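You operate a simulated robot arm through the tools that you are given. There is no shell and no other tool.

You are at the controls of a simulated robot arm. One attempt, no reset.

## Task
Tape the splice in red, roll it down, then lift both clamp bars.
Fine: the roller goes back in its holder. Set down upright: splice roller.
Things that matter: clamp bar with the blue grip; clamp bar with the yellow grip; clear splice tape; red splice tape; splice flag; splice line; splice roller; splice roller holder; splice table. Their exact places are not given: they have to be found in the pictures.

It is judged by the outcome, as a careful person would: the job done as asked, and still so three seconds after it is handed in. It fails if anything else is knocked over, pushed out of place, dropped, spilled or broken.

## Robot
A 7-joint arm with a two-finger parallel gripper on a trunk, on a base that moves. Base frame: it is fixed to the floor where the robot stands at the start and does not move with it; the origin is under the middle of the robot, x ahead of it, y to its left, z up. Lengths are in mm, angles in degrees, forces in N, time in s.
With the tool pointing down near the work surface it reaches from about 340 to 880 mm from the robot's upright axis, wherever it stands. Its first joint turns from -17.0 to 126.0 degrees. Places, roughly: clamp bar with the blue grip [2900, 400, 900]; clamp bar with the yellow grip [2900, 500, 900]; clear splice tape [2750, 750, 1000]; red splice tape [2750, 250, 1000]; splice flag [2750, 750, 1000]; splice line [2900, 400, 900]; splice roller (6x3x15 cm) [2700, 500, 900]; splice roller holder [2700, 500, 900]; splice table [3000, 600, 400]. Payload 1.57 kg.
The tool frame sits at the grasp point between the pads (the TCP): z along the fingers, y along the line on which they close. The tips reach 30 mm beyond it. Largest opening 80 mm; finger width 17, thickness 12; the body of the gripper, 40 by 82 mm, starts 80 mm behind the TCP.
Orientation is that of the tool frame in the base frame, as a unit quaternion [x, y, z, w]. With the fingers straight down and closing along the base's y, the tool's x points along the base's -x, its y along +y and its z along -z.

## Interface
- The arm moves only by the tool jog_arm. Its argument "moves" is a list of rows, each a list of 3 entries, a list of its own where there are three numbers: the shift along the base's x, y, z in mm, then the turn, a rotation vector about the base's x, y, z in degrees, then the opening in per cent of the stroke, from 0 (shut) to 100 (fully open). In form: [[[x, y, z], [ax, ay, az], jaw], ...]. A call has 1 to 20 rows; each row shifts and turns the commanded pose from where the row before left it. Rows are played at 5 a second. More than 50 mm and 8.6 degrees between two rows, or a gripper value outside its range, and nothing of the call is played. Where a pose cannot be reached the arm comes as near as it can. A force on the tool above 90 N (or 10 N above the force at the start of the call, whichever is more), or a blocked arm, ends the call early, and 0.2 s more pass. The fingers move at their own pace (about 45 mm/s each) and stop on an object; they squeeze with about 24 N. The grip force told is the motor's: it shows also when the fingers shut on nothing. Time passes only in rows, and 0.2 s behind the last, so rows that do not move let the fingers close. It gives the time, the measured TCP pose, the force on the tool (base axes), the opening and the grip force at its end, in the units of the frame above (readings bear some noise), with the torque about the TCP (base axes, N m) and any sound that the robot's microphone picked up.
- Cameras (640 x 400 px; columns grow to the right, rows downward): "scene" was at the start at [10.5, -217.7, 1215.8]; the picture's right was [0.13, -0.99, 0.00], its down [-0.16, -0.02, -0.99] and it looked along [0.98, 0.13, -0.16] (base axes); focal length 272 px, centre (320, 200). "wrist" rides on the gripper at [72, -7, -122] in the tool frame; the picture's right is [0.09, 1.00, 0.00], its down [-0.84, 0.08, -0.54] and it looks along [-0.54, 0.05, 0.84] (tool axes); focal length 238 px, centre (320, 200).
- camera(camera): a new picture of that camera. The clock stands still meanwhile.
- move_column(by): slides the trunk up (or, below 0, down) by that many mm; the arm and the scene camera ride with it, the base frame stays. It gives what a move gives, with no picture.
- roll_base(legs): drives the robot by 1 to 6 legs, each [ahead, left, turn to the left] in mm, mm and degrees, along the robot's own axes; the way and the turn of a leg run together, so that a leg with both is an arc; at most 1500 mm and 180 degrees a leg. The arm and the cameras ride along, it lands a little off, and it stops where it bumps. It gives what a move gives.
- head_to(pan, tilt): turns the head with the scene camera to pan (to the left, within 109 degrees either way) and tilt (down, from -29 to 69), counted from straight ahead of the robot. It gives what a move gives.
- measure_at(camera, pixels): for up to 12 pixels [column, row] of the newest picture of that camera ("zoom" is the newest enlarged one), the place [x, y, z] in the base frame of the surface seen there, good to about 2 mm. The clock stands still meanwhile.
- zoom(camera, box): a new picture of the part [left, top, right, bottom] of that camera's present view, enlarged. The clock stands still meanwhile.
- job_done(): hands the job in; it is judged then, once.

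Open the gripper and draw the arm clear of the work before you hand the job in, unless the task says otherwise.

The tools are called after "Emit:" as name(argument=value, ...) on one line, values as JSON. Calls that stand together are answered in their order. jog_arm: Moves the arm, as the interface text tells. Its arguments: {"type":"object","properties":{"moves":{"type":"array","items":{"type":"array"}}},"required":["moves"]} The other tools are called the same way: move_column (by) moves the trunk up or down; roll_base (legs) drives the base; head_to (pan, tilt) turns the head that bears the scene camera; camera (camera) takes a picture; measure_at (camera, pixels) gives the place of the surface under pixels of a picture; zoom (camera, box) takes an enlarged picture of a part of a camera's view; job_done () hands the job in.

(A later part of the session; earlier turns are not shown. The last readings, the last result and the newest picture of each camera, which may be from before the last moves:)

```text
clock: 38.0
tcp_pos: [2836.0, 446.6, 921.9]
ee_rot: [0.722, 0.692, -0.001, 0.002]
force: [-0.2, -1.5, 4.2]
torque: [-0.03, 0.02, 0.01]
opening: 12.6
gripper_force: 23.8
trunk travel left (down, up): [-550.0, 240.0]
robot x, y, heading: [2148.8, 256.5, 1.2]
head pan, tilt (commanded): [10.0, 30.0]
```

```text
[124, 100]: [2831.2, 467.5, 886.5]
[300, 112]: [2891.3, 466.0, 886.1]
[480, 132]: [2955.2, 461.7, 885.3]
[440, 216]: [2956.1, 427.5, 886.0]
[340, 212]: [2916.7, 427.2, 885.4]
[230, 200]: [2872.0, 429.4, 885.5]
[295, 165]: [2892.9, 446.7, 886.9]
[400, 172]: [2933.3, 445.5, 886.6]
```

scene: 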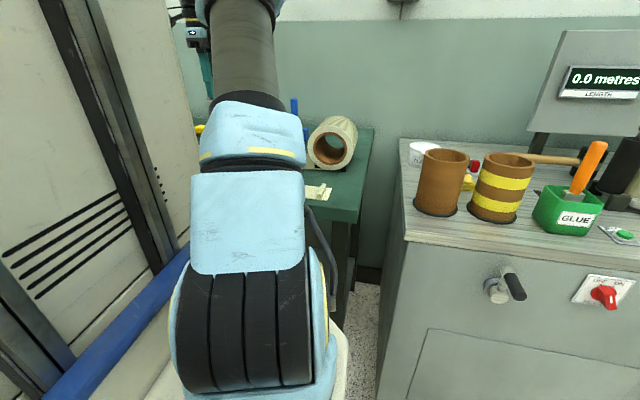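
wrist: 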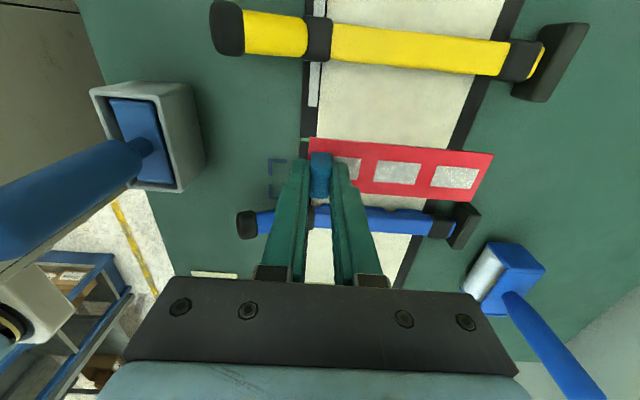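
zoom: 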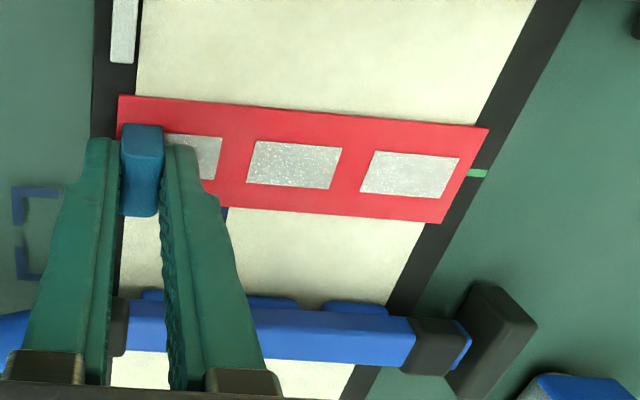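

The force reads 4.2 N upward and the tape top is at z≈886, so it has touched down, centred on the line with the green end showing past it at (477,173). I'll press 1 mm more, then open the jaws gently.

Emit:
jog_arm(moves=[[[0, 0, -1], [0, 0, 0], 0], [[0, 0, 0], [0, 0, 0], 0], [[0, 0, 0], [0, 0, 0], 0]])

Emit:
jog_arm(moves=[[[0, 0, 0], [0, 0, 0], 15], [[0, 0, 0], [0, 0, 0], 30], [[0, 0, 0], [0, 0, 0], 45], [[0, 0, 0], [0, 0, 0], 45]])

Emit:
zoom(camera="wrist", box=[250, 90, 570, 290])

```text
clock: 38.8
tcp_pos: [2836.8, 446.0, 920.8]
ee_rot: [0.721, 0.693, 0.0, 0.001]
force: [-0.7, -1.1, 14.7]
torque: [-0.12, 0.03, 0.0]
opening: 12.6
gripper_force: 24.6
trunk travel left (down, up): [-550.0, 240.0]
robot x, y, heading: [2149.9, 255.4, 0.9]
head pan, tilt (commanded): [10.0, 30.0]
```

```text
clock: 39.8
tcp_pos: [2836.8, 447.3, 919.8]
ee_rot: [0.721, 0.693, 0.0, 0.002]
force: [0.4, 0.5, -0.4]
torque: [0.0, 0.03, 0.01]
opening: 35.8
gripper_force: 0.1
trunk travel left (down, up): [-550.0, 240.0]
robot x, y, heading: [2152.0, 256.9, 1.0]
head pan, tilt (commanded): [10.0, 30.0]
```

```text
2.00 times, centred on (410, 190) of wrist
```

zoom: 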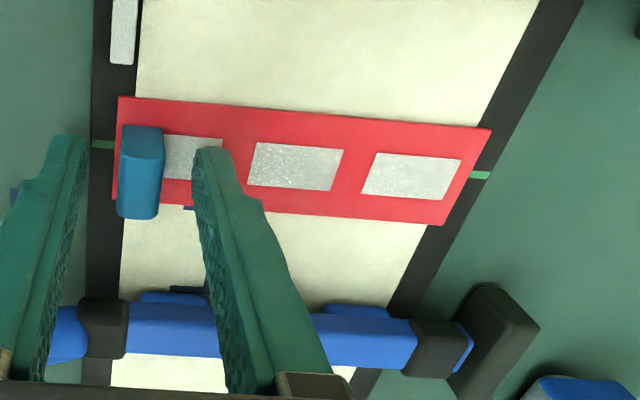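

The tape lies flat and centred, with green line ends showing on both sides, and the tab is free of the fingers. I'll go straight up, then turn the tool back and hover near the roller to look at it.

Emit:
jog_arm(moves=[[[0, 0, 10], [0, 0, 0], 45], [[0, 0, 20], [0, 0, 0], 45], [[0, 0, 40], [0, 0, 0], 45], [[0, 0, 45], [0, 0, 0], 45], [[0, 0, 45], [0, 0, 0], 60], [[0, 0, 45], [0, 0, 0], 80], [[0, 0, 25], [0, 0, 0], 100], [[0, 0, 0], [0, 0, 0], 100]])

Emit:
jog_arm(moves=[[[-4, 0, 0], [0, 0, 7.7], 100], [[-4, 0, 0], [0, 0, 7.7], 100], [[-4, 0, 0], [0, 0, 7.7], 100], [[-4, 0, 0], [0, 0, 7.7], 100], [[-4, 0, 0], [0, 0, 7.7], 100], [[-4, 0, 0], [0, 0, 7.7], 100], [[-4, 0, 0], [0, 0, 7.7], 100], [[-4, 0, 0], [0, 0, 7.7], 100], [[-4, 0, 0], [0, 0, 7.7], 100], [[-4, 0, 0], [0, 0, 7.7], 100], [[-4, 0, 0], [0, 0, 7.7], 100], [[-4, 0, 0], [0, 0, 7.7], 100], [[0, 0, 0], [0, 0, 0], 100]])

Emit:
camera(camera="wrist")

```text
clock: 41.6
tcp_pos: [2836.5, 446.4, 1149.3]
ee_rot: [0.721, 0.693, -0.001, 0.001]
force: [-0.1, 0.0, 0.5]
torque: [-0.01, -0.01, 0.01]
opening: 80.2
gripper_force: 0.0
trunk travel left (down, up): [-550.0, 240.0]
robot x, y, heading: [2146.0, 254.1, 0.7]
head pan, tilt (commanded): [10.0, 30.0]
```

```text
clock: 44.4
tcp_pos: [2789.2, 446.5, 1149.3]
ee_rot: [-0.002, 1.0, 0.001, 0.0]
force: [0.5, 0.4, -1.3]
torque: [0.0, 0.0, -0.01]
opening: 79.8
gripper_force: 0.0
trunk travel left (down, up): [-550.0, 240.0]
robot x, y, heading: [2146.2, 247.4, 0.9]
head pan, tilt (commanded): [10.0, 30.0]
```

```text
taken
```

wrist: 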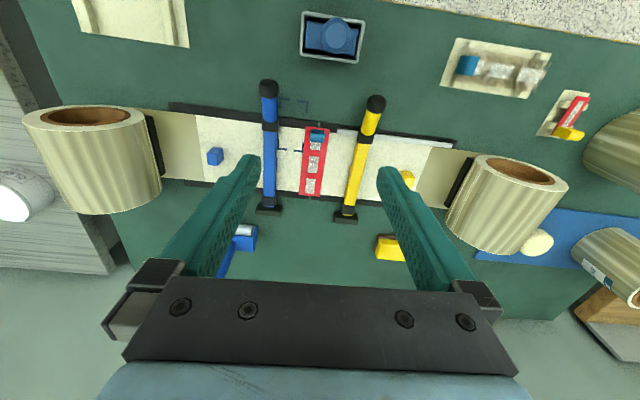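

Emit:
zoom(camera="wrist", box=[280, 0, 400, 75])

Emit:
measure_at(camera="zoom", pixels=[[225, 190], [325, 190], [270, 130], [275, 245], [275, 190], [310, 215], [120, 60], [435, 90], [425, 325], [110, 290], [180, 240], [400, 180]])

Emit:
zoom(camera="wrist", box=[240, 70, 400, 220])

```text
5.33 times, centred on (340, 38) of wrist
```

zoom: 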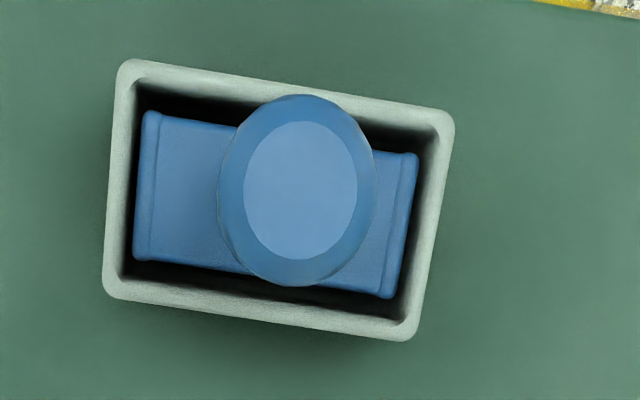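

```text
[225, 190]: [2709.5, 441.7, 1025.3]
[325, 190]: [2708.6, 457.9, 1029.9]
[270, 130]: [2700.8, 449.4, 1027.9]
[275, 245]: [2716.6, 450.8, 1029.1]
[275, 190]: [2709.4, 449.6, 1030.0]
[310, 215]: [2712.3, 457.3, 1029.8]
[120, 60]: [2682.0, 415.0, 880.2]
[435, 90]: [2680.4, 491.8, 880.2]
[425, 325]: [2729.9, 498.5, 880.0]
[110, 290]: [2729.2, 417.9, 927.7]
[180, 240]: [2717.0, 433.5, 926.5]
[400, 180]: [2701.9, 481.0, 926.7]
```

```text
2.67 times, centred on (320, 145) of wrist
```

zoom: 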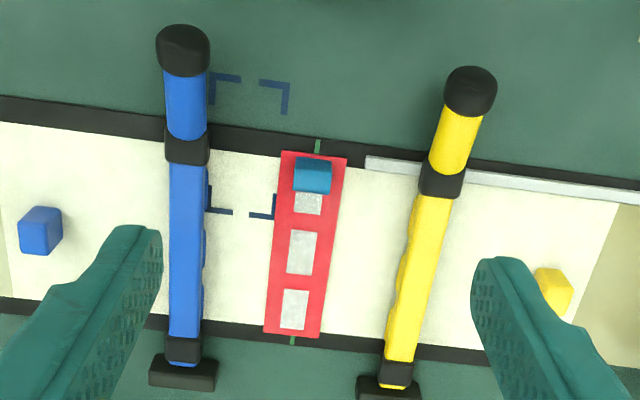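

The tape looks well placed. I'll measure the roller head and holder rim corners more exactly in a fresh zoom.

Emit:
zoom(camera="wrist", box=[280, 0, 400, 75])

Emit:
measure_at(camera="zoom", pixels=[[155, 118], [408, 158], [386, 290], [142, 254], [128, 75], [440, 120], [405, 328], [112, 285], [300, 190], [240, 190], [355, 190], [300, 258]])

Emit:
measure_at(camera="zoom", pixels=[[300, 125], [200, 92], [360, 112], [250, 318], [122, 180], [430, 220], [180, 180], [395, 220], [220, 150], [375, 180], [130, 230], [405, 270]])

```text
5.33 times, centred on (340, 38) of wrist
```

zoom: 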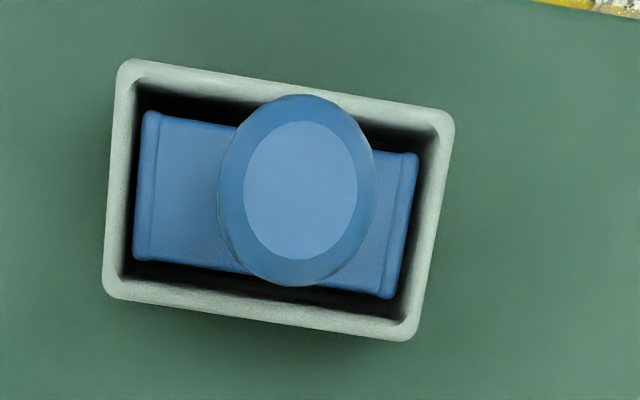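

```text
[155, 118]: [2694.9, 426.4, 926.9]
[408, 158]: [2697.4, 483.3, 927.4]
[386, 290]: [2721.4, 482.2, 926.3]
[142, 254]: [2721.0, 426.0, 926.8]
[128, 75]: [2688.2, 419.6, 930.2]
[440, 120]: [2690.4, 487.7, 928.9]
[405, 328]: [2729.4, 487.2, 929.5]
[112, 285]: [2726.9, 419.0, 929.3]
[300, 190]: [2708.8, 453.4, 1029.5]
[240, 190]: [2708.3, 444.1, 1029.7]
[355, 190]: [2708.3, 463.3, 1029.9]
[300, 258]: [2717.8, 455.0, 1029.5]
```

```text
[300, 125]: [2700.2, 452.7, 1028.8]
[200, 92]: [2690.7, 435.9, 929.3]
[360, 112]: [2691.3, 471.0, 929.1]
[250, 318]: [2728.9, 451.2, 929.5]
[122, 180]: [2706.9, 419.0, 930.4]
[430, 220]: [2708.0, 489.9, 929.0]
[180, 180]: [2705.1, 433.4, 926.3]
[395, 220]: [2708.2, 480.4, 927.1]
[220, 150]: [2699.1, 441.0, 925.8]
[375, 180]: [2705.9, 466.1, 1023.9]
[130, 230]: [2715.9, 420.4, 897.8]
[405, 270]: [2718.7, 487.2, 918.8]
```

The roller head is centred at (2708.5,454.5), 58×28 mm, in a holder with rim at z≈929.5; the handle top is at (2708.7,453.6,1030). I'll move the open jaws above the handle.

Emit:
jog_arm(moves=[[[-27, 2.5, -10], [0, 0, 0], 100], [[-27, 2.5, -10], [0, 0, 0], 100], [[-26.5, 2, -10], [0, 0, 0], 100], [[0, 0, -20], [0, 0, 0], 100], [[0, 0, 0], [0, 0, 0], 100]])

Emit:
camera(camera="wrist")

```text
clock: 45.6
tcp_pos: [2720.7, 444.1, 1095.5]
ee_rot: [0.008, 1.0, 0.002, -0.003]
force: [-0.2, -0.3, 0.0]
torque: [0.01, 0.02, 0.0]
opening: 80.0
gripper_force: 0.1
trunk travel left (down, up): [-550.0, 240.0]
robot x, y, heading: [2150.6, 259.7, 1.0]
head pan, tilt (commanded): [10.0, 30.0]
```

```text
taken
```

wrist: 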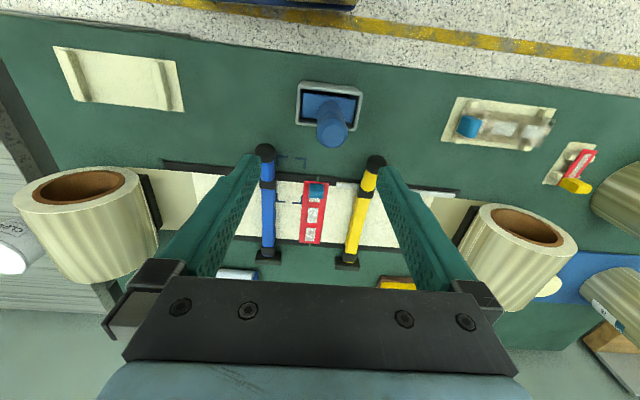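

The measured TCP (2720.7,444.1) is off the expected (2708.7,453.5). I'll let it settle one row and read again before deciding.

Emit:
jog_arm(moves=[[[0, 0, 0], [0, 0, 0], 100], [[0, 0, 0], [0, 0, 0], 100], [[0, 0, 0], [0, 0, 0], 100]])

```text
clock: 46.4
tcp_pos: [2720.9, 443.0, 1094.2]
ee_rot: [0.007, 1.0, 0.002, -0.004]
force: [-0.7, -0.1, -0.1]
torque: [0.01, 0.01, 0.01]
opening: 80.1
gripper_force: 0.1
trunk travel left (down, up): [-550.0, 240.0]
robot x, y, heading: [2144.5, 258.0, 0.7]
head pan, tilt (commanded): [10.0, 30.0]
```

The arm stops short of the commanded pose there, probably at a joint limit. The handle is round, so the tool yaw is free; turning -90°, which worked before, should relieve it.

Emit:
jog_arm(moves=[[[0, 0, 10], [0, 0, -7.5], 100], [[0, 0, 0], [0, 0, -7.5], 100], [[0, 0, 0], [0, 0, -7.5], 100], [[0, 0, 0], [0, 0, -7.5], 100], [[0, 0, 0], [0, 0, 0], 100]])

```text
clock: 47.6
tcp_pos: [2718.5, 443.6, 1103.0]
ee_rot: [0.266, 0.964, -0.002, -0.006]
force: [-0.9, 0.7, 0.0]
torque: [0.01, -0.01, 0.01]
opening: 80.1
gripper_force: 0.1
trunk travel left (down, up): [-550.0, 240.0]
robot x, y, heading: [2147.2, 257.1, 1.1]
head pan, tilt (commanded): [10.0, 30.0]
```

Yaw isn't the limiter; the elbow posture may have drifted into a bad corner. I'll go back to the y≈255 area where tracking was fine, unwinding the yaw, and check the error there.

Emit:
jog_arm(moves=[[[0, -40, 10], [0, 0, 7.5], 100], [[0, -40, 10], [0, 0, 7.5], 100], [[0, -40, 10], [0, 0, 7.5], 100], [[0, -40, 10], [0, 0, 7.5], 100], [[0, -40, 0], [0, 0, 0], 100], [[0, 0, 0], [0, 0, 0], 100]])

```text
clock: 49.0
tcp_pos: [2707.7, 254.5, 1150.9]
ee_rot: [-0.001, 1.0, 0.001, 0.001]
force: [0.7, 0.4, 0.2]
torque: [-0.02, 0.01, 0.01]
opening: 80.1
gripper_force: 0.1
trunk travel left (down, up): [-550.0, 240.0]
robot x, y, heading: [2149.9, 255.9, 0.9]
head pan, tilt (commanded): [10.0, 30.0]
```

Tracking is exact again here. I'll return along y at this height to see whether the arm now follows to above the roller.

Emit:
jog_arm(moves=[[[0, 40, 0], [0, 0, 0], 100], [[0, 40, 0], [0, 0, 0], 100], [[0, 40, 0], [0, 0, 0], 100], [[0, 40, 0], [0, 0, 0], 100], [[0, 40, 0], [0, 0, 0], 100], [[0, 0, 0], [0, 0, 0], 100]])

```text
clock: 50.4
tcp_pos: [2710.5, 438.5, 1155.2]
ee_rot: [0.006, 1.0, 0.007, 0.004]
force: [0.6, -0.8, 0.0]
torque: [-0.01, 0.0, 0.04]
opening: 80.1
gripper_force: 0.2
trunk travel left (down, up): [-550.0, 240.0]
robot x, y, heading: [2148.3, 258.0, 1.1]
head pan, tilt (commanded): [10.0, 30.0]
```

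The arm again stops short (y 438 instead of 453), so this corner is out of reach from the present base pose. I'd rather shift or turn the base left, so first I'll swing the wrist camera to look at the floor on the robot's left.

Emit:
jog_arm(moves=[[[0, -40, 10], [0, 0, 0], 100], [[0, -40, 10], [0, 0, 0], 100], [[0, -40, 10], [8, 0, 0], 100], [[0, 0, 10], [8, 0, 0], 100], [[0, 0, 10], [8, 0, 0], 100], [[0, 0, 0], [8, 0, 0], 100], [[0, 0, 0], [8, 0, 0], 100], [[0, 0, 0], [0, 0, 0], 100]])

Emit:
camera(camera="wrist")

```text
clock: 52.2
tcp_pos: [2708.2, 335.6, 1199.3]
ee_rot: [0.0, 0.939, 0.343, 0.001]
force: [0.5, 0.8, -0.3]
torque: [0.03, 0.02, -0.01]
opening: 80.2
gripper_force: 0.1
trunk travel left (down, up): [-550.0, 240.0]
robot x, y, heading: [2146.8, 254.1, 0.9]
head pan, tilt (commanded): [10.0, 30.0]
```

```text
taken
```

wrist: 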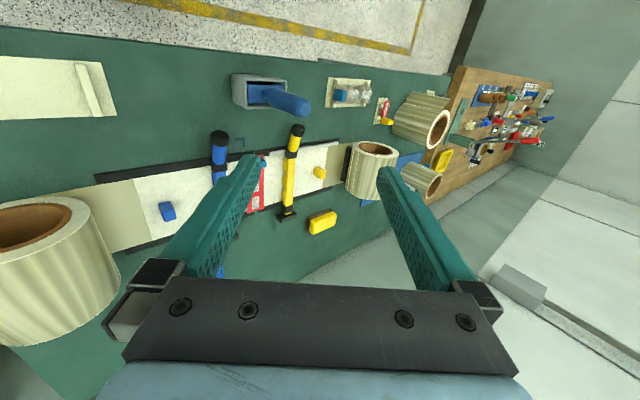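

The floor to the left in front of the table looks open. I'll measure a few points there to be sure.

Emit:
measure_at(camera="wrist", pixels=[[200, 3], [300, 3], [380, 5], [420, 20], [470, 10], [330, 50], [480, 40], [260, 20]])

```text
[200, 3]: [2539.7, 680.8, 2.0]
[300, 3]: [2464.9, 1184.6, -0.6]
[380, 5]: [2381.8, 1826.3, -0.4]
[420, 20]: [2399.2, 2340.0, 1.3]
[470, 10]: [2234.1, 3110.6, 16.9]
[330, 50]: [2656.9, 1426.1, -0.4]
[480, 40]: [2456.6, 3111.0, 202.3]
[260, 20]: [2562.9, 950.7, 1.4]
```

The floor is clear. I'll straighten the tool and then drive the base 110 mm to the left.

Emit:
jog_arm(moves=[[[0, 0, 0], [-8, 0, 0], 100], [[0, 0, 0], [-8, 0, 0], 100], [[0, 0, 0], [-8, 0, 0], 100], [[0, 0, 0], [-8, 0, 0], 100], [[0, 0, 0], [-8, 0, 0], 100], [[0, 0, 0], [0, 0, 0], 100]])

Emit:
roll_base(legs=[[0, 110, -0.9]])

```text
clock: 53.6
tcp_pos: [2707.5, 334.2, 1200.2]
ee_rot: [0.0, 1.0, 0.0, 0.0]
force: [-0.6, 0.1, 0.1]
torque: [-0.01, 0.05, -0.03]
opening: 79.8
gripper_force: 0.1
trunk travel left (down, up): [-550.0, 240.0]
robot x, y, heading: [2150.8, 254.4, 1.1]
head pan, tilt (commanded): [10.0, 30.0]
```

```text
clock: 54.8
tcp_pos: [2707.9, 436.7, 1199.9]
ee_rot: [0.007, 1.0, 0.001, 0.001]
force: [-0.6, 0.3, -0.4]
torque: [0.0, 0.04, 0.03]
opening: 79.8
gripper_force: 0.0
trunk travel left (down, up): [-550.0, 240.0]
robot x, y, heading: [2145.6, 364.5, 0.0]
head pan, tilt (commanded): [10.0, 30.0]
```

The base moved as planned. Now I'll go to above the handle at (2708.7,453.8) and check that the arm tracks.

Emit:
jog_arm(moves=[[[1, 17, -30], [0, 0, 0.8], 100], [[0, 0, -40], [0, 0, 0], 100], [[0, 0, -40], [0, 0, 0], 100], [[0, 0, 0], [0, 0, 0], 100]])

Emit:
camera(camera="wrist")

```text
clock: 55.8
tcp_pos: [2710.0, 454.9, 1088.6]
ee_rot: [0.0, 1.0, 0.001, 0.001]
force: [0.8, 0.6, -0.2]
torque: [-0.02, -0.02, 0.01]
opening: 80.1
gripper_force: 0.0
trunk travel left (down, up): [-550.0, 240.0]
robot x, y, heading: [2147.7, 360.6, 0.0]
head pan, tilt (commanded): [10.0, 30.0]
```

```text
taken
```

wrist: 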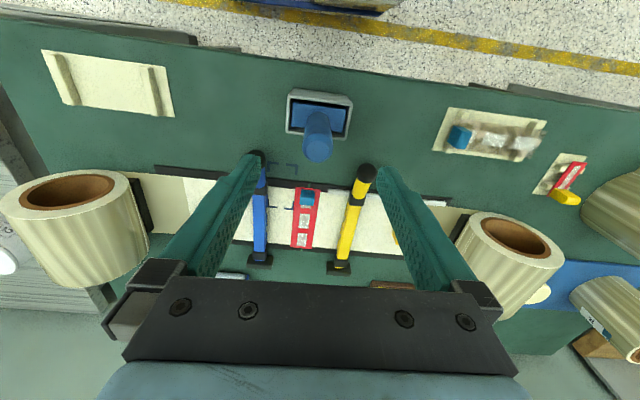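

The arm tracks exactly now. I'll remeasure the handle top around (318,150) from here.

Emit:
zoom(camera="wrist", box=[270, 80, 370, 170])

Emit:
measure_at(camera="wrist", pixels=[[318, 150], [308, 150], [328, 150], [318, 143], [318, 158], [305, 130], [331, 130], [318, 125]])

```text
4.44 times, centred on (320, 125) of wrist
```

zoom: 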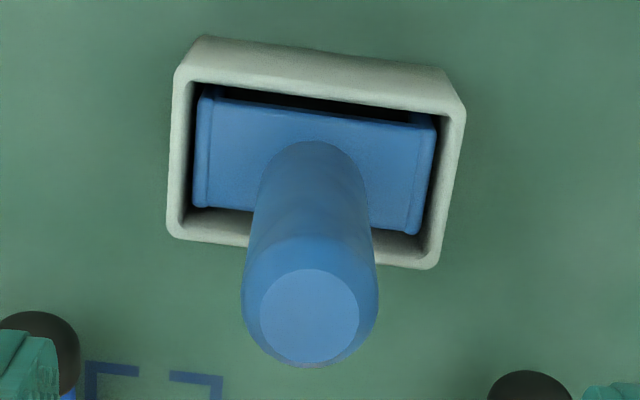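

```text
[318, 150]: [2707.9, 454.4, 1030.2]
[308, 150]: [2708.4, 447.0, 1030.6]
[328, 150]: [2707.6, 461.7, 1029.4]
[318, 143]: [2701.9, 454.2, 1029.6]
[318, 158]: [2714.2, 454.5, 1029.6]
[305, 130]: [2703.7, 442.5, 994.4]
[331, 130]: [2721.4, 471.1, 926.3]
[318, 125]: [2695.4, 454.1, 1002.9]
```

The handle axis is at (2708,454.3), about 26 mm thick. I'll descend around it to z≈983.

Emit:
jog_arm(moves=[[[-1.5, -0.5, -25], [0, 0, 0], 100], [[0, 0, -30], [0, 0, 0], 100], [[0, 0, -30], [0, 0, 0], 100], [[0, 0, -20], [0, 0, 0], 100], [[0, 0, 0], [0, 0, 0], 100]])

Emit:
camera(camera="wrist")

```text
clock: 57.0
tcp_pos: [2707.5, 452.9, 982.9]
ee_rot: [0.0, 1.0, 0.001, 0.001]
force: [-0.8, 0.0, 1.1]
torque: [-0.02, 0.03, -0.02]
opening: 79.9
gripper_force: 0.1
trunk travel left (down, up): [-550.0, 240.0]
robot x, y, heading: [2150.1, 368.9, 0.2]
head pan, tilt (commanded): [10.0, 30.0]
```

```text
taken
```

wrist: 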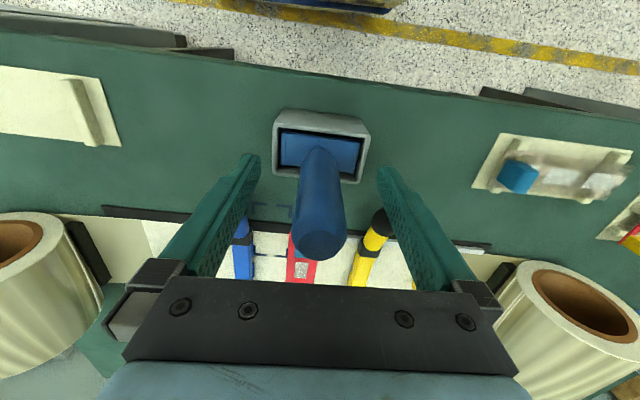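

The handle stands centred between the fingers at (320,200). I close the jaws.

Emit:
jog_arm(moves=[[[0.5, 1, 0], [0, 0, 0], 60], [[0, 0, 0], [0, 0, 0], 35], [[0, 0, 0], [0, 0, 0], 10], [[0, 0, 0], [0, 0, 0], 0], [[0, 0, 0], [0, 0, 0], 0], [[0, 0, 0], [0, 0, 0], 0]])

Emit:
zoom(camera="wrist", box=[220, 90, 420, 270])

```text
clock: 58.4
tcp_pos: [2708.8, 455.3, 983.7]
ee_rot: [0.0, 1.0, 0.0, 0.001]
force: [1.0, -1.2, -0.4]
torque: [-0.09, 0.0, -0.03]
opening: 25.3
gripper_force: 23.9
trunk travel left (down, up): [-550.0, 240.0]
robot x, y, heading: [2147.8, 369.5, -0.0]
head pan, tilt (commanded): [10.0, 30.0]
```

```text
2.22 times, centred on (320, 180) of wrist
```

zoom: 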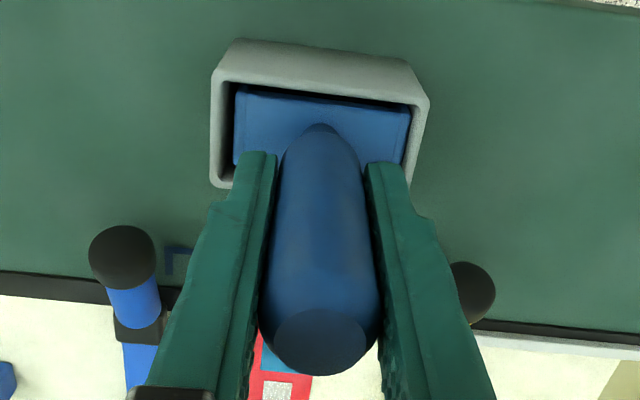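

The handle is held at 25.3 mm with 24 N. I'll lift the roller straight up out of its holder, slowly at first.

Emit:
jog_arm(moves=[[[0, 0, 5], [0, 0, 0], 0], [[0, 0, 10], [0, 0, 0], 0], [[0, 0, 15], [0, 0, 0], 0], [[0, 0, 15], [0, 0, 0], 0], [[0, 0, 15], [0, 0, 0], 0], [[0, 0, 20], [0, 0, 0], 0], [[0, 0, 20], [0, 0, 0], 0], [[0, 0, 0], [0, 0, 0], 0]])

Emit:
camera(camera="wrist")

Emit:
zoom(camera="wrist", box=[220, 60, 420, 240])

```text
clock: 60.2
tcp_pos: [2708.0, 454.9, 1086.0]
ee_rot: [0.0, 1.0, 0.001, 0.0]
force: [-0.1, -0.3, -1.0]
torque: [-0.04, -0.01, 0.02]
opening: 25.4
gripper_force: 24.5
trunk travel left (down, up): [-550.0, 240.0]
robot x, y, heading: [2145.1, 369.2, 0.1]
head pan, tilt (commanded): [10.0, 30.0]
```

```text
taken
```

wrist: 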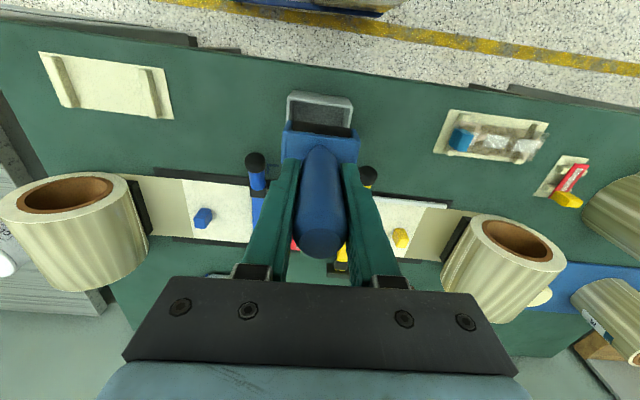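

```text
2.22 times, centred on (320, 150) of wrist
```

zoom: 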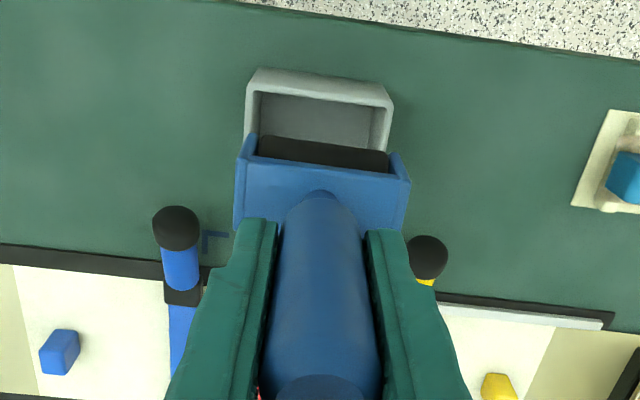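

The roller is out; its black wheel shows under the blue housing at zoom (320,150). I'll measure the wheel, cheeks and holder cavity.

Emit:
measure_at(camera="zoom", pixels=[[320, 142], [320, 152], [320, 162], [270, 140], [380, 155], [248, 140], [398, 158], [240, 200], [405, 215], [300, 185], [320, 175], [320, 390]])

Emit:
measure_at(camera="zoom", pixels=[[250, 75], [390, 92], [320, 78], [320, 100], [320, 120], [260, 110], [375, 120], [250, 120], [388, 130], [385, 95], [255, 80], [300, 130]])

```text
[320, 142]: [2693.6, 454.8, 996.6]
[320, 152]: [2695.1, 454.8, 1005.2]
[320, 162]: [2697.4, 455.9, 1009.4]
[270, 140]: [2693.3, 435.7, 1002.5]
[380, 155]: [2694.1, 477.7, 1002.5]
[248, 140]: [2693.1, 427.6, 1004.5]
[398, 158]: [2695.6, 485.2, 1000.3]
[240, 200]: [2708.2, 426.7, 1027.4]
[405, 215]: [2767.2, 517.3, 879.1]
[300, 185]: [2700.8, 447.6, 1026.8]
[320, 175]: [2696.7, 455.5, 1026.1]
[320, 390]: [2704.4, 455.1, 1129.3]
```

```text
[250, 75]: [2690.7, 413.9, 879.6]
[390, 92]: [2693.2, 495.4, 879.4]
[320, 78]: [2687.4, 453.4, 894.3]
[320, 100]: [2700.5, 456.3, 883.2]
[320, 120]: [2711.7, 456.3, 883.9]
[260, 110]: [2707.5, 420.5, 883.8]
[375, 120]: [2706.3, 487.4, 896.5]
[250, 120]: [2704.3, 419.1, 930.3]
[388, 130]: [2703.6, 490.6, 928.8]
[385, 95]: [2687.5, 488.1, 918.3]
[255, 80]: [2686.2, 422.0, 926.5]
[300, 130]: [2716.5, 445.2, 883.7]
```

The wheel bottom lies about 100 mm below the TCP and the holder floor is at z≈883.7. I'll carry the roller to above the tape at x≈2868, turned -2° to match the line.

Emit:
jog_arm(moves=[[[40, -2, 0], [0, 0, -1], 0], [[40, -2, 0], [0, 0, -1], 0], [[40, -2, 0], [0, 0, 0], 0], [[40, -1, 0], [0, 0, 0], 0], [[0, 0, 0], [0, 0, 0], 0]])

Emit:
camera(camera="wrist")

Emit:
camera(camera="scene")

```text
clock: 61.4
tcp_pos: [2868.8, 447.7, 1083.6]
ee_rot: [0.017, 1.0, 0.0, 0.001]
force: [-0.2, -1.0, -1.7]
torque: [-0.03, -0.01, -0.01]
opening: 25.5
gripper_force: 24.1
trunk travel left (down, up): [-550.0, 240.0]
robot x, y, heading: [2149.0, 370.1, 0.1]
head pan, tilt (commanded): [10.0, 30.0]
```

```text
taken
```

wrist: 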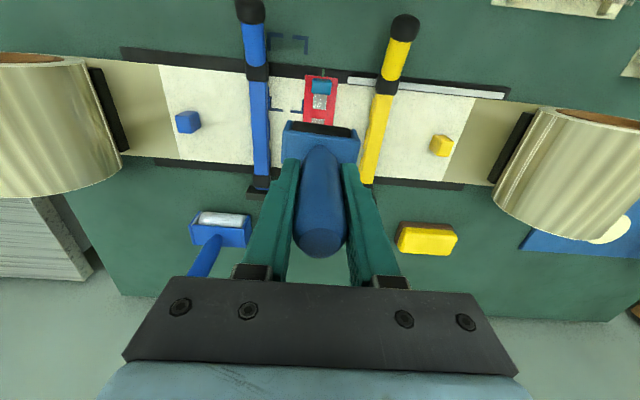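

```text
taken
```

scene: 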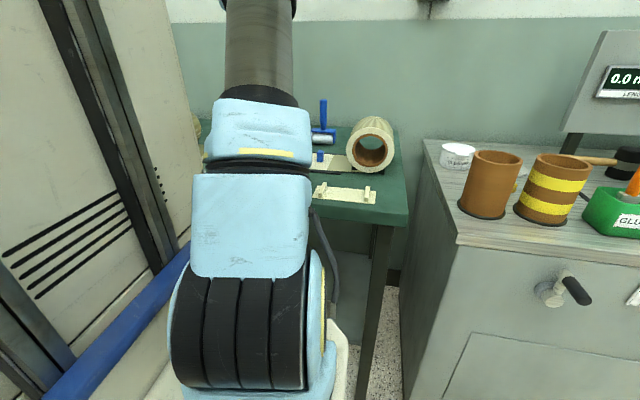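

Emit:
zoom(camera="wrist", box=[240, 40, 420, 160])

Emit:
measure_at(camera="zoom", pixels=[[290, 160], [290, 182], [275, 175], [305, 178], [285, 220], [240, 130], [345, 145], [230, 260], [335, 260], [290, 120], [170, 300], [420, 320]])

```text
3.33 times, centred on (330, 100) of wrist
```

zoom: 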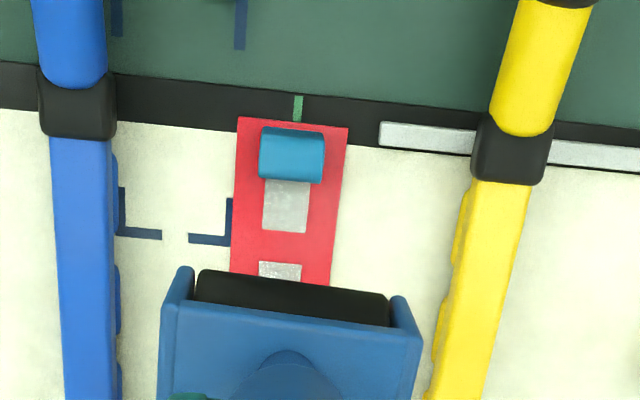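

```text
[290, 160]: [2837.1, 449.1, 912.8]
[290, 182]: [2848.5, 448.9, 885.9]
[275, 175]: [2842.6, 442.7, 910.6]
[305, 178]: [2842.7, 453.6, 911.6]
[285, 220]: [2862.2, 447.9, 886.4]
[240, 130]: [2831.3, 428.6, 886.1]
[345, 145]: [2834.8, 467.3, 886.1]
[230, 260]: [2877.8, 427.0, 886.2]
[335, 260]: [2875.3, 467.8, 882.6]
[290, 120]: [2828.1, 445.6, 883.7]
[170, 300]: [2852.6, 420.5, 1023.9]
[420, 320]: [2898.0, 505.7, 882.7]
```

The tape top is at z≈886 and the tab's far face at x≈2843, so the wheel (radius ~14) can start at x≈2860. I'll descend to just above the tape.

Emit:
jog_arm(moves=[[[0, 0, -30], [0, 0, 0], 0], [[0, 0, -30], [0, 0, 0], 0], [[0, 0, -20], [0, 0, 0], 0], [[0, 0, -10], [0, 0, 0], 0], [[0, 0, 0], [0, 0, 0], 0]])

Emit:
zoom(camera="wrist", box=[220, 60, 420, 240])

Emit:
measure_at(camera="zoom", pixels=[[320, 145], [320, 155], [320, 165], [320, 175], [320, 130], [320, 110]])

```text
clock: 62.6
tcp_pos: [2868.2, 449.3, 995.2]
ee_rot: [0.017, 1.0, 0.001, 0.002]
force: [-0.2, -0.5, -1.5]
torque: [-0.05, -0.01, 0.0]
opening: 25.3
gripper_force: 24.1
trunk travel left (down, up): [-550.0, 240.0]
robot x, y, heading: [2147.5, 367.2, 0.1]
head pan, tilt (commanded): [10.0, 30.0]
```

```text
2.22 times, centred on (320, 150) of wrist
```

zoom: 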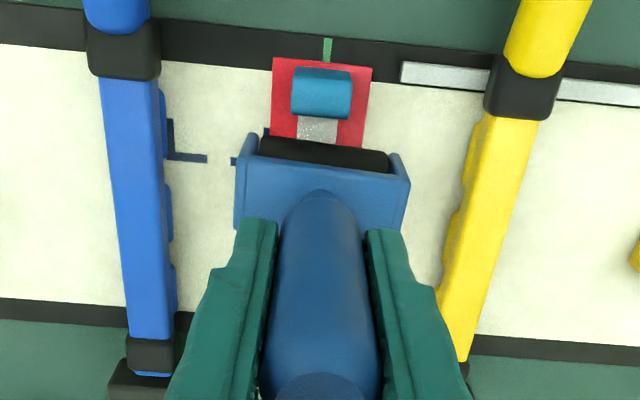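

```text
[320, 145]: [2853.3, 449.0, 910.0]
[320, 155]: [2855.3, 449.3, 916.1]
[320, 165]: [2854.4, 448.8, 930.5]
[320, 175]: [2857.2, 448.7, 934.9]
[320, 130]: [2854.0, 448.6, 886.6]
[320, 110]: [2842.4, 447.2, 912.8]
```

The wheel is about 9 mm above the tape and aligned with it. I'll lower in small steps to contact.

Emit:
jog_arm(moves=[[[0, 0, -4], [0, 0, 0], 0], [[0, 0, -2], [0, 0, 0], 0], [[0, 0, -1.5], [0, 0, 0], 0], [[0, 0, 0], [0, 0, 0], 0]])

```text
clock: 63.6
tcp_pos: [2868.6, 448.3, 986.1]
ee_rot: [0.018, 1.0, 0.0, 0.001]
force: [-0.3, -0.5, -2.2]
torque: [0.03, 0.04, 0.04]
opening: 25.3
gripper_force: 24.6
trunk travel left (down, up): [-550.0, 240.0]
robot x, y, heading: [2148.1, 366.6, 0.0]
head pan, tilt (commanded): [10.0, 30.0]
```

Still about -2 N (just the roller's weight), so no contact yet. I'll go down 1 mm at a time.

Emit:
jog_arm(moves=[[[0, 0, -1], [0, 0, 0], 0], [[0, 0, 0], [0, 0, 0], 0]])

Emit:
jog_arm(moves=[[[0, 0, -0.7], [0, 0, 0], 0], [[0, 0, 0], [0, 0, 0], 0]])

```text
clock: 64.2
tcp_pos: [2868.2, 447.1, 986.8]
ee_rot: [0.017, 1.0, 0.001, 0.001]
force: [0.0, -0.3, 2.9]
torque: [-0.22, -0.02, 0.0]
opening: 25.5
gripper_force: 24.2
trunk travel left (down, up): [-550.0, 240.0]
robot x, y, heading: [2148.2, 369.7, -0.1]
head pan, tilt (commanded): [10.0, 30.0]
```

```text
clock: 64.8
tcp_pos: [2868.3, 447.3, 985.9]
ee_rot: [0.017, 1.0, 0.0, 0.002]
force: [-0.3, 0.0, 9.7]
torque: [-0.36, -0.02, 0.03]
opening: 25.2
gripper_force: 23.3
trunk travel left (down, up): [-550.0, 240.0]
robot x, y, heading: [2146.4, 368.3, 0.1]
head pan, tilt (commanded): [10.0, 30.0]
```

There's 10–11 N on the tape now, but the -0.36 N·m torque about x says the wheel presses more on its -y side. I'll tilt by -0.4° about x to even it out.

Emit:
jog_arm(moves=[[[0, 0, 0], [-0.4, 0, 0], 0], [[0, 0, 0], [0, 0, 0], 0]])

Emit:
zoom(camera="wrist", box=[220, 60, 420, 240])

```text
clock: 65.4
tcp_pos: [2867.8, 447.5, 986.4]
ee_rot: [0.018, 1.0, -0.002, 0.002]
force: [0.2, 2.2, 13.3]
torque: [0.45, -0.02, 0.01]
opening: 25.2
gripper_force: 24.1
trunk travel left (down, up): [-550.0, 240.0]
robot x, y, heading: [2146.9, 367.1, -0.2]
head pan, tilt (commanded): [10.0, 30.0]
```

```text
2.22 times, centred on (320, 150) of wrist
```

zoom: 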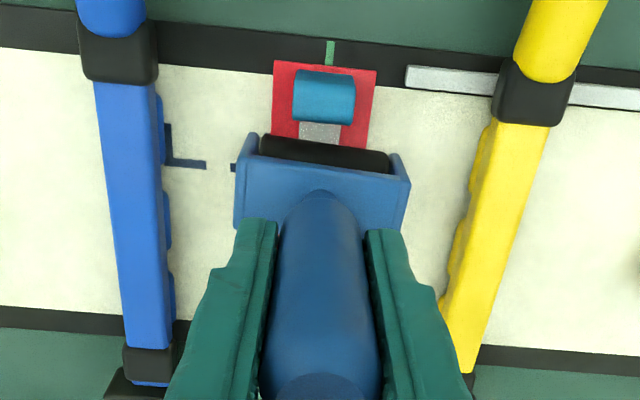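

The torque flipped sign, so half of that correction is right. I'll tilt back 0.2°, then roll slowly toward the tab end first.

Emit:
jog_arm(moves=[[[0, 0, 0], [0.2, 0, 0], 0], [[0, 0, 0], [0, 0, 0], 0]])

Emit:
jog_arm(moves=[[[-2, 0.07, 0], [0, 0, 0], 0], [[-2, 0.07, 0], [0, 0, 0], 0], [[-2, 0.07, 0], [0, 0, 0], 0], [[0, 0, 0], [0, 0, 0], 0]])

Emit:
zoom(camera="wrist", box=[220, 60, 420, 240])

```text
clock: 66.0
tcp_pos: [2867.1, 447.4, 985.7]
ee_rot: [0.017, 1.0, -0.001, 0.001]
force: [0.2, 0.9, 12.3]
torque: [0.41, -0.1, -0.02]
opening: 25.5
gripper_force: 24.1
trunk travel left (down, up): [-550.0, 240.0]
robot x, y, heading: [2148.8, 367.1, 0.1]
head pan, tilt (commanded): [10.0, 30.0]
```

```text
clock: 67.0
tcp_pos: [2861.1, 447.6, 984.6]
ee_rot: [0.017, 1.0, -0.001, 0.001]
force: [1.6, -0.2, 12.1]
torque: [0.23, -0.24, -0.06]
opening: 25.0
gripper_force: 24.5
trunk travel left (down, up): [-550.0, 240.0]
robot x, y, heading: [2147.2, 366.1, 0.1]
head pan, tilt (commanded): [10.0, 30.0]
```

```text
2.22 times, centred on (320, 150) of wrist
```

zoom: 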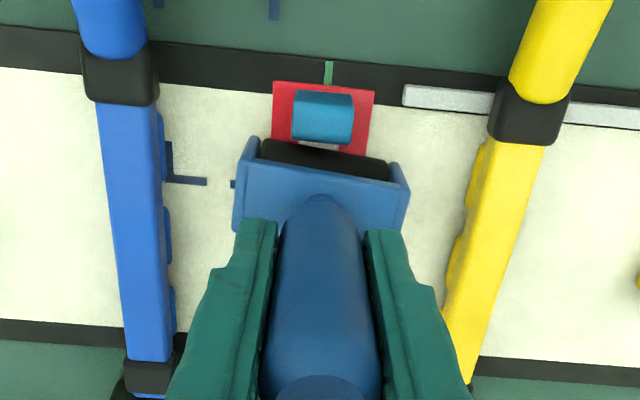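

About 12 N and the wheel is right beside the tab. I'll add a touch more pressure and roll forward along the line toward the far end, slowly.

Emit:
jog_arm(moves=[[[0, 0, -0.4], [0, 0, 0], 0], [[4, -0.14, 0], [0, 0, 0], 0], [[4, -0.14, 0], [0, 0, 0], 0], [[4, -0.14, 0], [0, 0, 0], 0], [[4, -0.14, 0], [0, 0, 0], 0], [[4, -0.14, 0], [0, 0, 0], 0], [[4, -0.14, 0], [0, 0, 0], 0], [[4, -0.14, 0], [0, 0, 0], 0], [[0, 0, 0], [0, 0, 0], 0]])

```text
clock: 69.0
tcp_pos: [2891.2, 447.0, 984.7]
ee_rot: [0.017, 1.0, -0.001, 0.001]
force: [-0.9, 1.6, 5.1]
torque: [0.03, 0.05, -0.03]
opening: 25.4
gripper_force: 23.9
trunk travel left (down, up): [-550.0, 240.0]
robot x, y, heading: [2147.7, 367.2, 0.1]
head pan, tilt (commanded): [10.0, 30.0]
```

Force fell to 5 N along the way, so I'll press 0.6 mm more and check the reading before continuing.

Emit:
jog_arm(moves=[[[0, 0, -0.6], [0, 0, 0], 0], [[0, 0, 0], [0, 0, 0], 0]])

Emit:
zoom(camera="wrist", box=[220, 20, 420, 240])

```text
clock: 69.6
tcp_pos: [2890.9, 447.2, 984.4]
ee_rot: [0.018, 1.0, 0.0, 0.002]
force: [0.0, -1.2, 7.3]
torque: [-0.03, -0.07, 0.01]
opening: 25.1
gripper_force: 23.7
trunk travel left (down, up): [-550.0, 240.0]
robot x, y, heading: [2149.7, 368.9, 0.2]
head pan, tilt (commanded): [10.0, 30.0]
```

```text
1.82 times, centred on (320, 130) of wrist
```

zoom: 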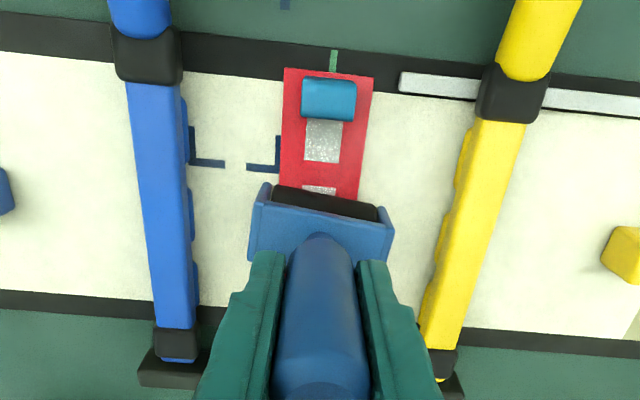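

The tape hasn't moved and the torque is balanced. The force is 7.3 N, so I'll press a bit more and roll the next stretch.

Emit:
jog_arm(moves=[[[0, 0, -0.5], [0, 0, 0], 0], [[0, 0, 0], [0, 0, 0], 0]])

Emit:
jog_arm(moves=[[[4, -0.14, -0.05], [0, 0, 0], 0], [[4, -0.14, -0.05], [0, 0, 0], 0], [[4, -0.14, -0.05], [0, 0, 0], 0], [[4, -0.14, -0.05], [0, 0, 0], 0], [[4, -0.14, -0.05], [0, 0, 0], 0], [[4, -0.14, -0.05], [0, 0, 0], 0]])

```text
clock: 70.2
tcp_pos: [2888.8, 446.3, 984.0]
ee_rot: [0.018, 1.0, -0.001, 0.001]
force: [0.4, -0.4, 9.8]
torque: [-0.01, -0.07, -0.02]
opening: 25.2
gripper_force: 23.7
trunk travel left (down, up): [-550.0, 240.0]
robot x, y, heading: [2145.8, 369.1, 0.1]
head pan, tilt (commanded): [10.0, 30.0]
```

```text
clock: 71.6
tcp_pos: [2915.0, 446.8, 983.2]
ee_rot: [0.017, 1.0, -0.001, 0.001]
force: [-1.6, 0.9, 8.3]
torque: [0.29, 0.15, 0.02]
opening: 25.1
gripper_force: 23.3
trunk travel left (down, up): [-550.0, 240.0]
robot x, y, heading: [2146.9, 368.9, -0.0]
head pan, tilt (commanded): [10.0, 30.0]
```

Around 10 N net contact is holding. I'll press slightly more and continue to the far end.

Emit:
jog_arm(moves=[[[0, 0, -0.5], [0, 0, 0], 0], [[4, -0.14, -0.06], [0, 0, 0], 0], [[4, -0.14, -0.06], [0, 0, 0], 0], [[4, -0.14, -0.06], [0, 0, 0], 0], [[4, -0.14, -0.06], [0, 0, 0], 0], [[4, -0.14, -0.06], [0, 0, 0], 0], [[4, -0.14, -0.06], [0, 0, 0], 0]])

Emit:
jog_arm(moves=[[[4, -0.14, -0.06], [0, 0, 0], 0], [[4, -0.14, -0.06], [0, 0, 0], 0], [[4, -0.14, -0.06], [0, 0, 0], 0], [[4, -0.14, 0], [0, 0, 0], 0], [[0, 0, 0], [0, 0, 0], 0]])

Emit:
camera(camera="wrist")

```text
clock: 73.2
tcp_pos: [2937.8, 445.9, 981.8]
ee_rot: [0.017, 1.0, 0.0, 0.001]
force: [-2.3, 0.1, 11.4]
torque: [0.25, 0.21, 0.0]
opening: 25.0
gripper_force: 24.0
trunk travel left (down, up): [-550.0, 240.0]
robot x, y, heading: [2146.7, 367.8, 0.0]
head pan, tilt (commanded): [10.0, 30.0]
```

```text
clock: 74.4
tcp_pos: [2953.0, 445.5, 983.2]
ee_rot: [0.018, 1.0, -0.001, 0.001]
force: [-1.7, 0.0, 11.1]
torque: [0.26, 0.2, 0.04]
opening: 25.7
gripper_force: 24.3
trunk travel left (down, up): [-550.0, 240.0]
robot x, y, heading: [2144.9, 363.7, 0.2]
head pan, tilt (commanded): [10.0, 30.0]
```

```text
taken
```

wrist: 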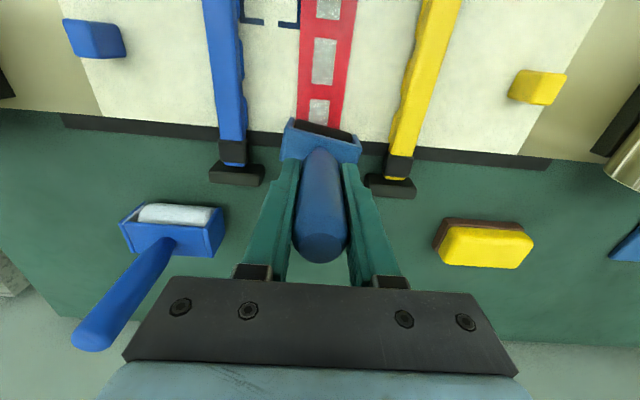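

The wheel is at the tape's far end (x≈2953 of 2957) with ~12 N. I'll roll the last few mm and then back over the tape in a second pass with force checks.

Emit:
jog_arm(moves=[[[4, -0.14, 0], [0, 0, 0], 0], [[2, -0.07, 0], [0, 0, 0], 0], [[-4, 0.14, 0], [0, 0, 0], 0], [[-4, 0.14, 0], [0, 0, 0], 0], [[-4, 0.14, 0], [0, 0, 0], 0], [[-4, 0.14, 0], [0, 0, 0], 0], [[-4, 0.14, 0], [0, 0, 0], 0]])

Emit:
jog_arm(moves=[[[-4, 0.14, 0], [0, 0, 0], 0], [[-4, 0.14, 0], [0, 0, 0], 0], [[-4, 0.14, 0], [0, 0, 0], 0], [[-4, 0.14, 0], [0, 0, 0], 0], [[-4, 0.14, 0], [0, 0, 0], 0], [[-4, 0.14, 0], [0, 0, 0], 0]])

```text
clock: 76.0
tcp_pos: [2939.2, 445.2, 982.3]
ee_rot: [0.018, 1.0, -0.001, 0.002]
force: [3.0, 0.2, 12.5]
torque: [-0.38, -0.25, 0.04]
opening: 25.1
gripper_force: 23.9
trunk travel left (down, up): [-550.0, 240.0]
robot x, y, heading: [2146.3, 366.2, 0.2]
head pan, tilt (commanded): [10.0, 30.0]
```

```text
clock: 77.4
tcp_pos: [2915.2, 445.9, 981.8]
ee_rot: [0.017, 1.0, -0.001, 0.002]
force: [2.3, -0.7, 9.0]
torque: [-0.28, -0.17, 0.05]
opening: 24.9
gripper_force: 23.5
trunk travel left (down, up): [-550.0, 240.0]
robot x, y, heading: [2151.8, 363.1, -0.1]
head pan, tilt (commanded): [10.0, 30.0]
```

Still ~10 N of contact; I'll add a little pressure and finish the return pass to just short of the tab.

Emit:
jog_arm(moves=[[[0, 0, -0.5], [0, 0, 0], 0], [[-4, 0.14, 0], [0, 0, 0], 0], [[-4, 0.14, 0], [0, 0, 0], 0], [[-4, 0.14, 0], [0, 0, 0], 0], [[-4, 0.14, 0], [0, 0, 0], 0], [[-4, 0.14, 0], [0, 0, 0], 0], [[-4, 0.14, 0], [0, 0, 0], 0]])

Emit:
jog_arm(moves=[[[0, 0, -0.3], [0, 0, 0], 0], [[-4, 0.14, 0], [0, 0, 0], 0], [[-4, 0.14, 0], [0, 0, 0], 0], [[-4, 0.14, 0], [0, 0, 0], 0], [[-4, 0.14, 0], [0, 0, 0], 0], [[-4, 0.14, 0], [0, 0, 0], 0], [[-4, 0.14, 0], [0, 0, 0], 0], [[-3, 0.1, 0], [0, 0, 0], 0]])

Emit:
camera(camera="wrist")

```text
clock: 79.0
tcp_pos: [2892.9, 447.4, 982.9]
ee_rot: [0.017, 1.0, 0.0, 0.001]
force: [3.2, -1.0, 15.5]
torque: [-0.39, -0.31, 0.08]
opening: 24.9
gripper_force: 23.9
trunk travel left (down, up): [-550.0, 240.0]
robot x, y, heading: [2148.9, 369.4, 0.1]
head pan, tilt (commanded): [10.0, 30.0]
```

```text
clock: 80.8
tcp_pos: [2864.6, 449.3, 982.0]
ee_rot: [0.017, 1.0, -0.001, 0.001]
force: [5.2, 0.6, 17.2]
torque: [-0.39, -0.4, 0.1]
opening: 24.9
gripper_force: 23.8
trunk travel left (down, up): [-550.0, 240.0]
robot x, y, heading: [2148.6, 367.3, 0.2]
head pan, tilt (commanded): [10.0, 30.0]
```

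```text
taken
```

wrist: 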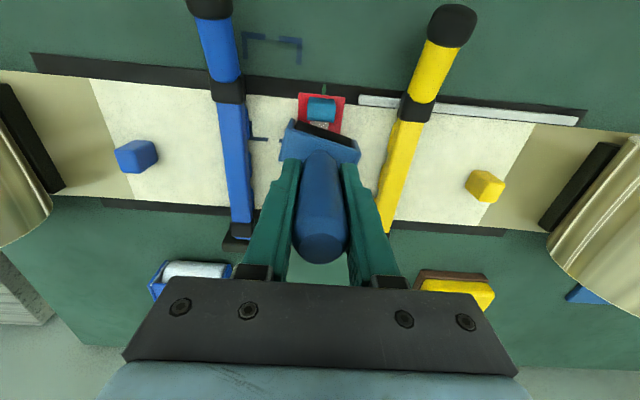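

In this picture the roller head looks slightly twisted in the grip around (320,140). I'll zoom and measure it.

Emit:
zoom(camera="wrist", box=[240, 60, 400, 220])

Emit:
measure_at(camera="zoom", pixels=[[130, 165], [300, 210], [120, 230], [295, 260], [155, 160], [280, 195], [200, 180], [250, 190], [215, 100], [160, 90], [275, 95], [215, 145]])

```text
2.50 times, centred on (320, 140) of wrist
```

zoom: 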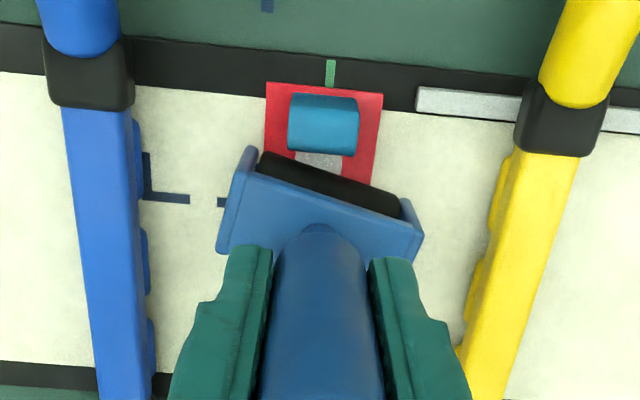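

```text
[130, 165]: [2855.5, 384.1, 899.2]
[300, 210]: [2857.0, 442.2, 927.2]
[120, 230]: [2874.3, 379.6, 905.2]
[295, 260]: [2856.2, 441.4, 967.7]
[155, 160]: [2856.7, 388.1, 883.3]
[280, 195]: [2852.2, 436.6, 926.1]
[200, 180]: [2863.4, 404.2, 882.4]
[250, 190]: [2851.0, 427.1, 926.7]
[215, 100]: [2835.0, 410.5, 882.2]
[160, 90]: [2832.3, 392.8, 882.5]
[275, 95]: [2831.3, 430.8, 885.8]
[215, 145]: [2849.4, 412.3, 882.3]
```

I'll measure the housing's top edges to find how much the roller has turned.

Emit:
measure_at(camera="zoom", pixels=[[240, 190], [260, 183], [300, 195], [350, 210], [400, 225], [410, 240], [240, 235], [405, 260], [265, 155], [390, 200], [320, 175], [245, 155]])

```text
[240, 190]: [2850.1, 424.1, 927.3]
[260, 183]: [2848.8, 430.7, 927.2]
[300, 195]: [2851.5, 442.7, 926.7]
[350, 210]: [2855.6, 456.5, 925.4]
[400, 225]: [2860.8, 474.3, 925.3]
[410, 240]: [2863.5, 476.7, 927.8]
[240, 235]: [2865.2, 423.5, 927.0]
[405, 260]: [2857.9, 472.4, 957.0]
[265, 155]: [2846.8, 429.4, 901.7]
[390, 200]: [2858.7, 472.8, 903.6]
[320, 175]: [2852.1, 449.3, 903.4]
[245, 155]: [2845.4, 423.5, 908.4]
```

The roller has turned about -13° in the jaws on the return pass, which I can correct with tool yaw when putting it back. The tape has now been rolled both ways with 10–17 N. I'll lift the roller straight up and check the tape.

Emit:
jog_arm(moves=[[[0.5, 0, 2], [0, 0, 0], 0], [[1, 0, 5], [0, 0, 0], 0], [[0, 0, 15], [0, 0, 0], 0], [[0, 0, 30], [0, 0, 0], 0], [[0, 0, 30], [0, 0, 0], 0], [[0, 0, 30], [0, 0, 0], 0], [[0, 0, 0], [0, 0, 0], 0]])

Emit:
camera(camera="wrist")

Emit:
zoom(camera="wrist", box=[220, 20, 420, 180])

```text
clock: 82.4
tcp_pos: [2866.9, 447.5, 1093.6]
ee_rot: [0.017, 1.0, -0.001, 0.002]
force: [0.8, 0.0, -1.4]
torque: [0.01, 0.03, 0.0]
opening: 24.9
gripper_force: 24.0
trunk travel left (down, up): [-550.0, 240.0]
robot x, y, heading: [2146.0, 369.1, 0.1]
head pan, tilt (commanded): [10.0, 30.0]
```

```text
taken
```

wrist: 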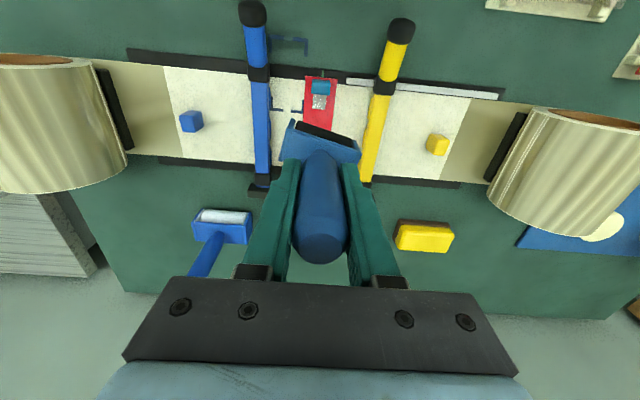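

```text
2.50 times, centred on (320, 100) of wrist
```

zoom: 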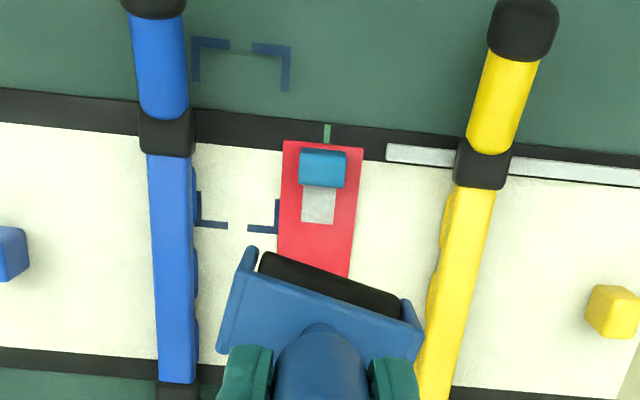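

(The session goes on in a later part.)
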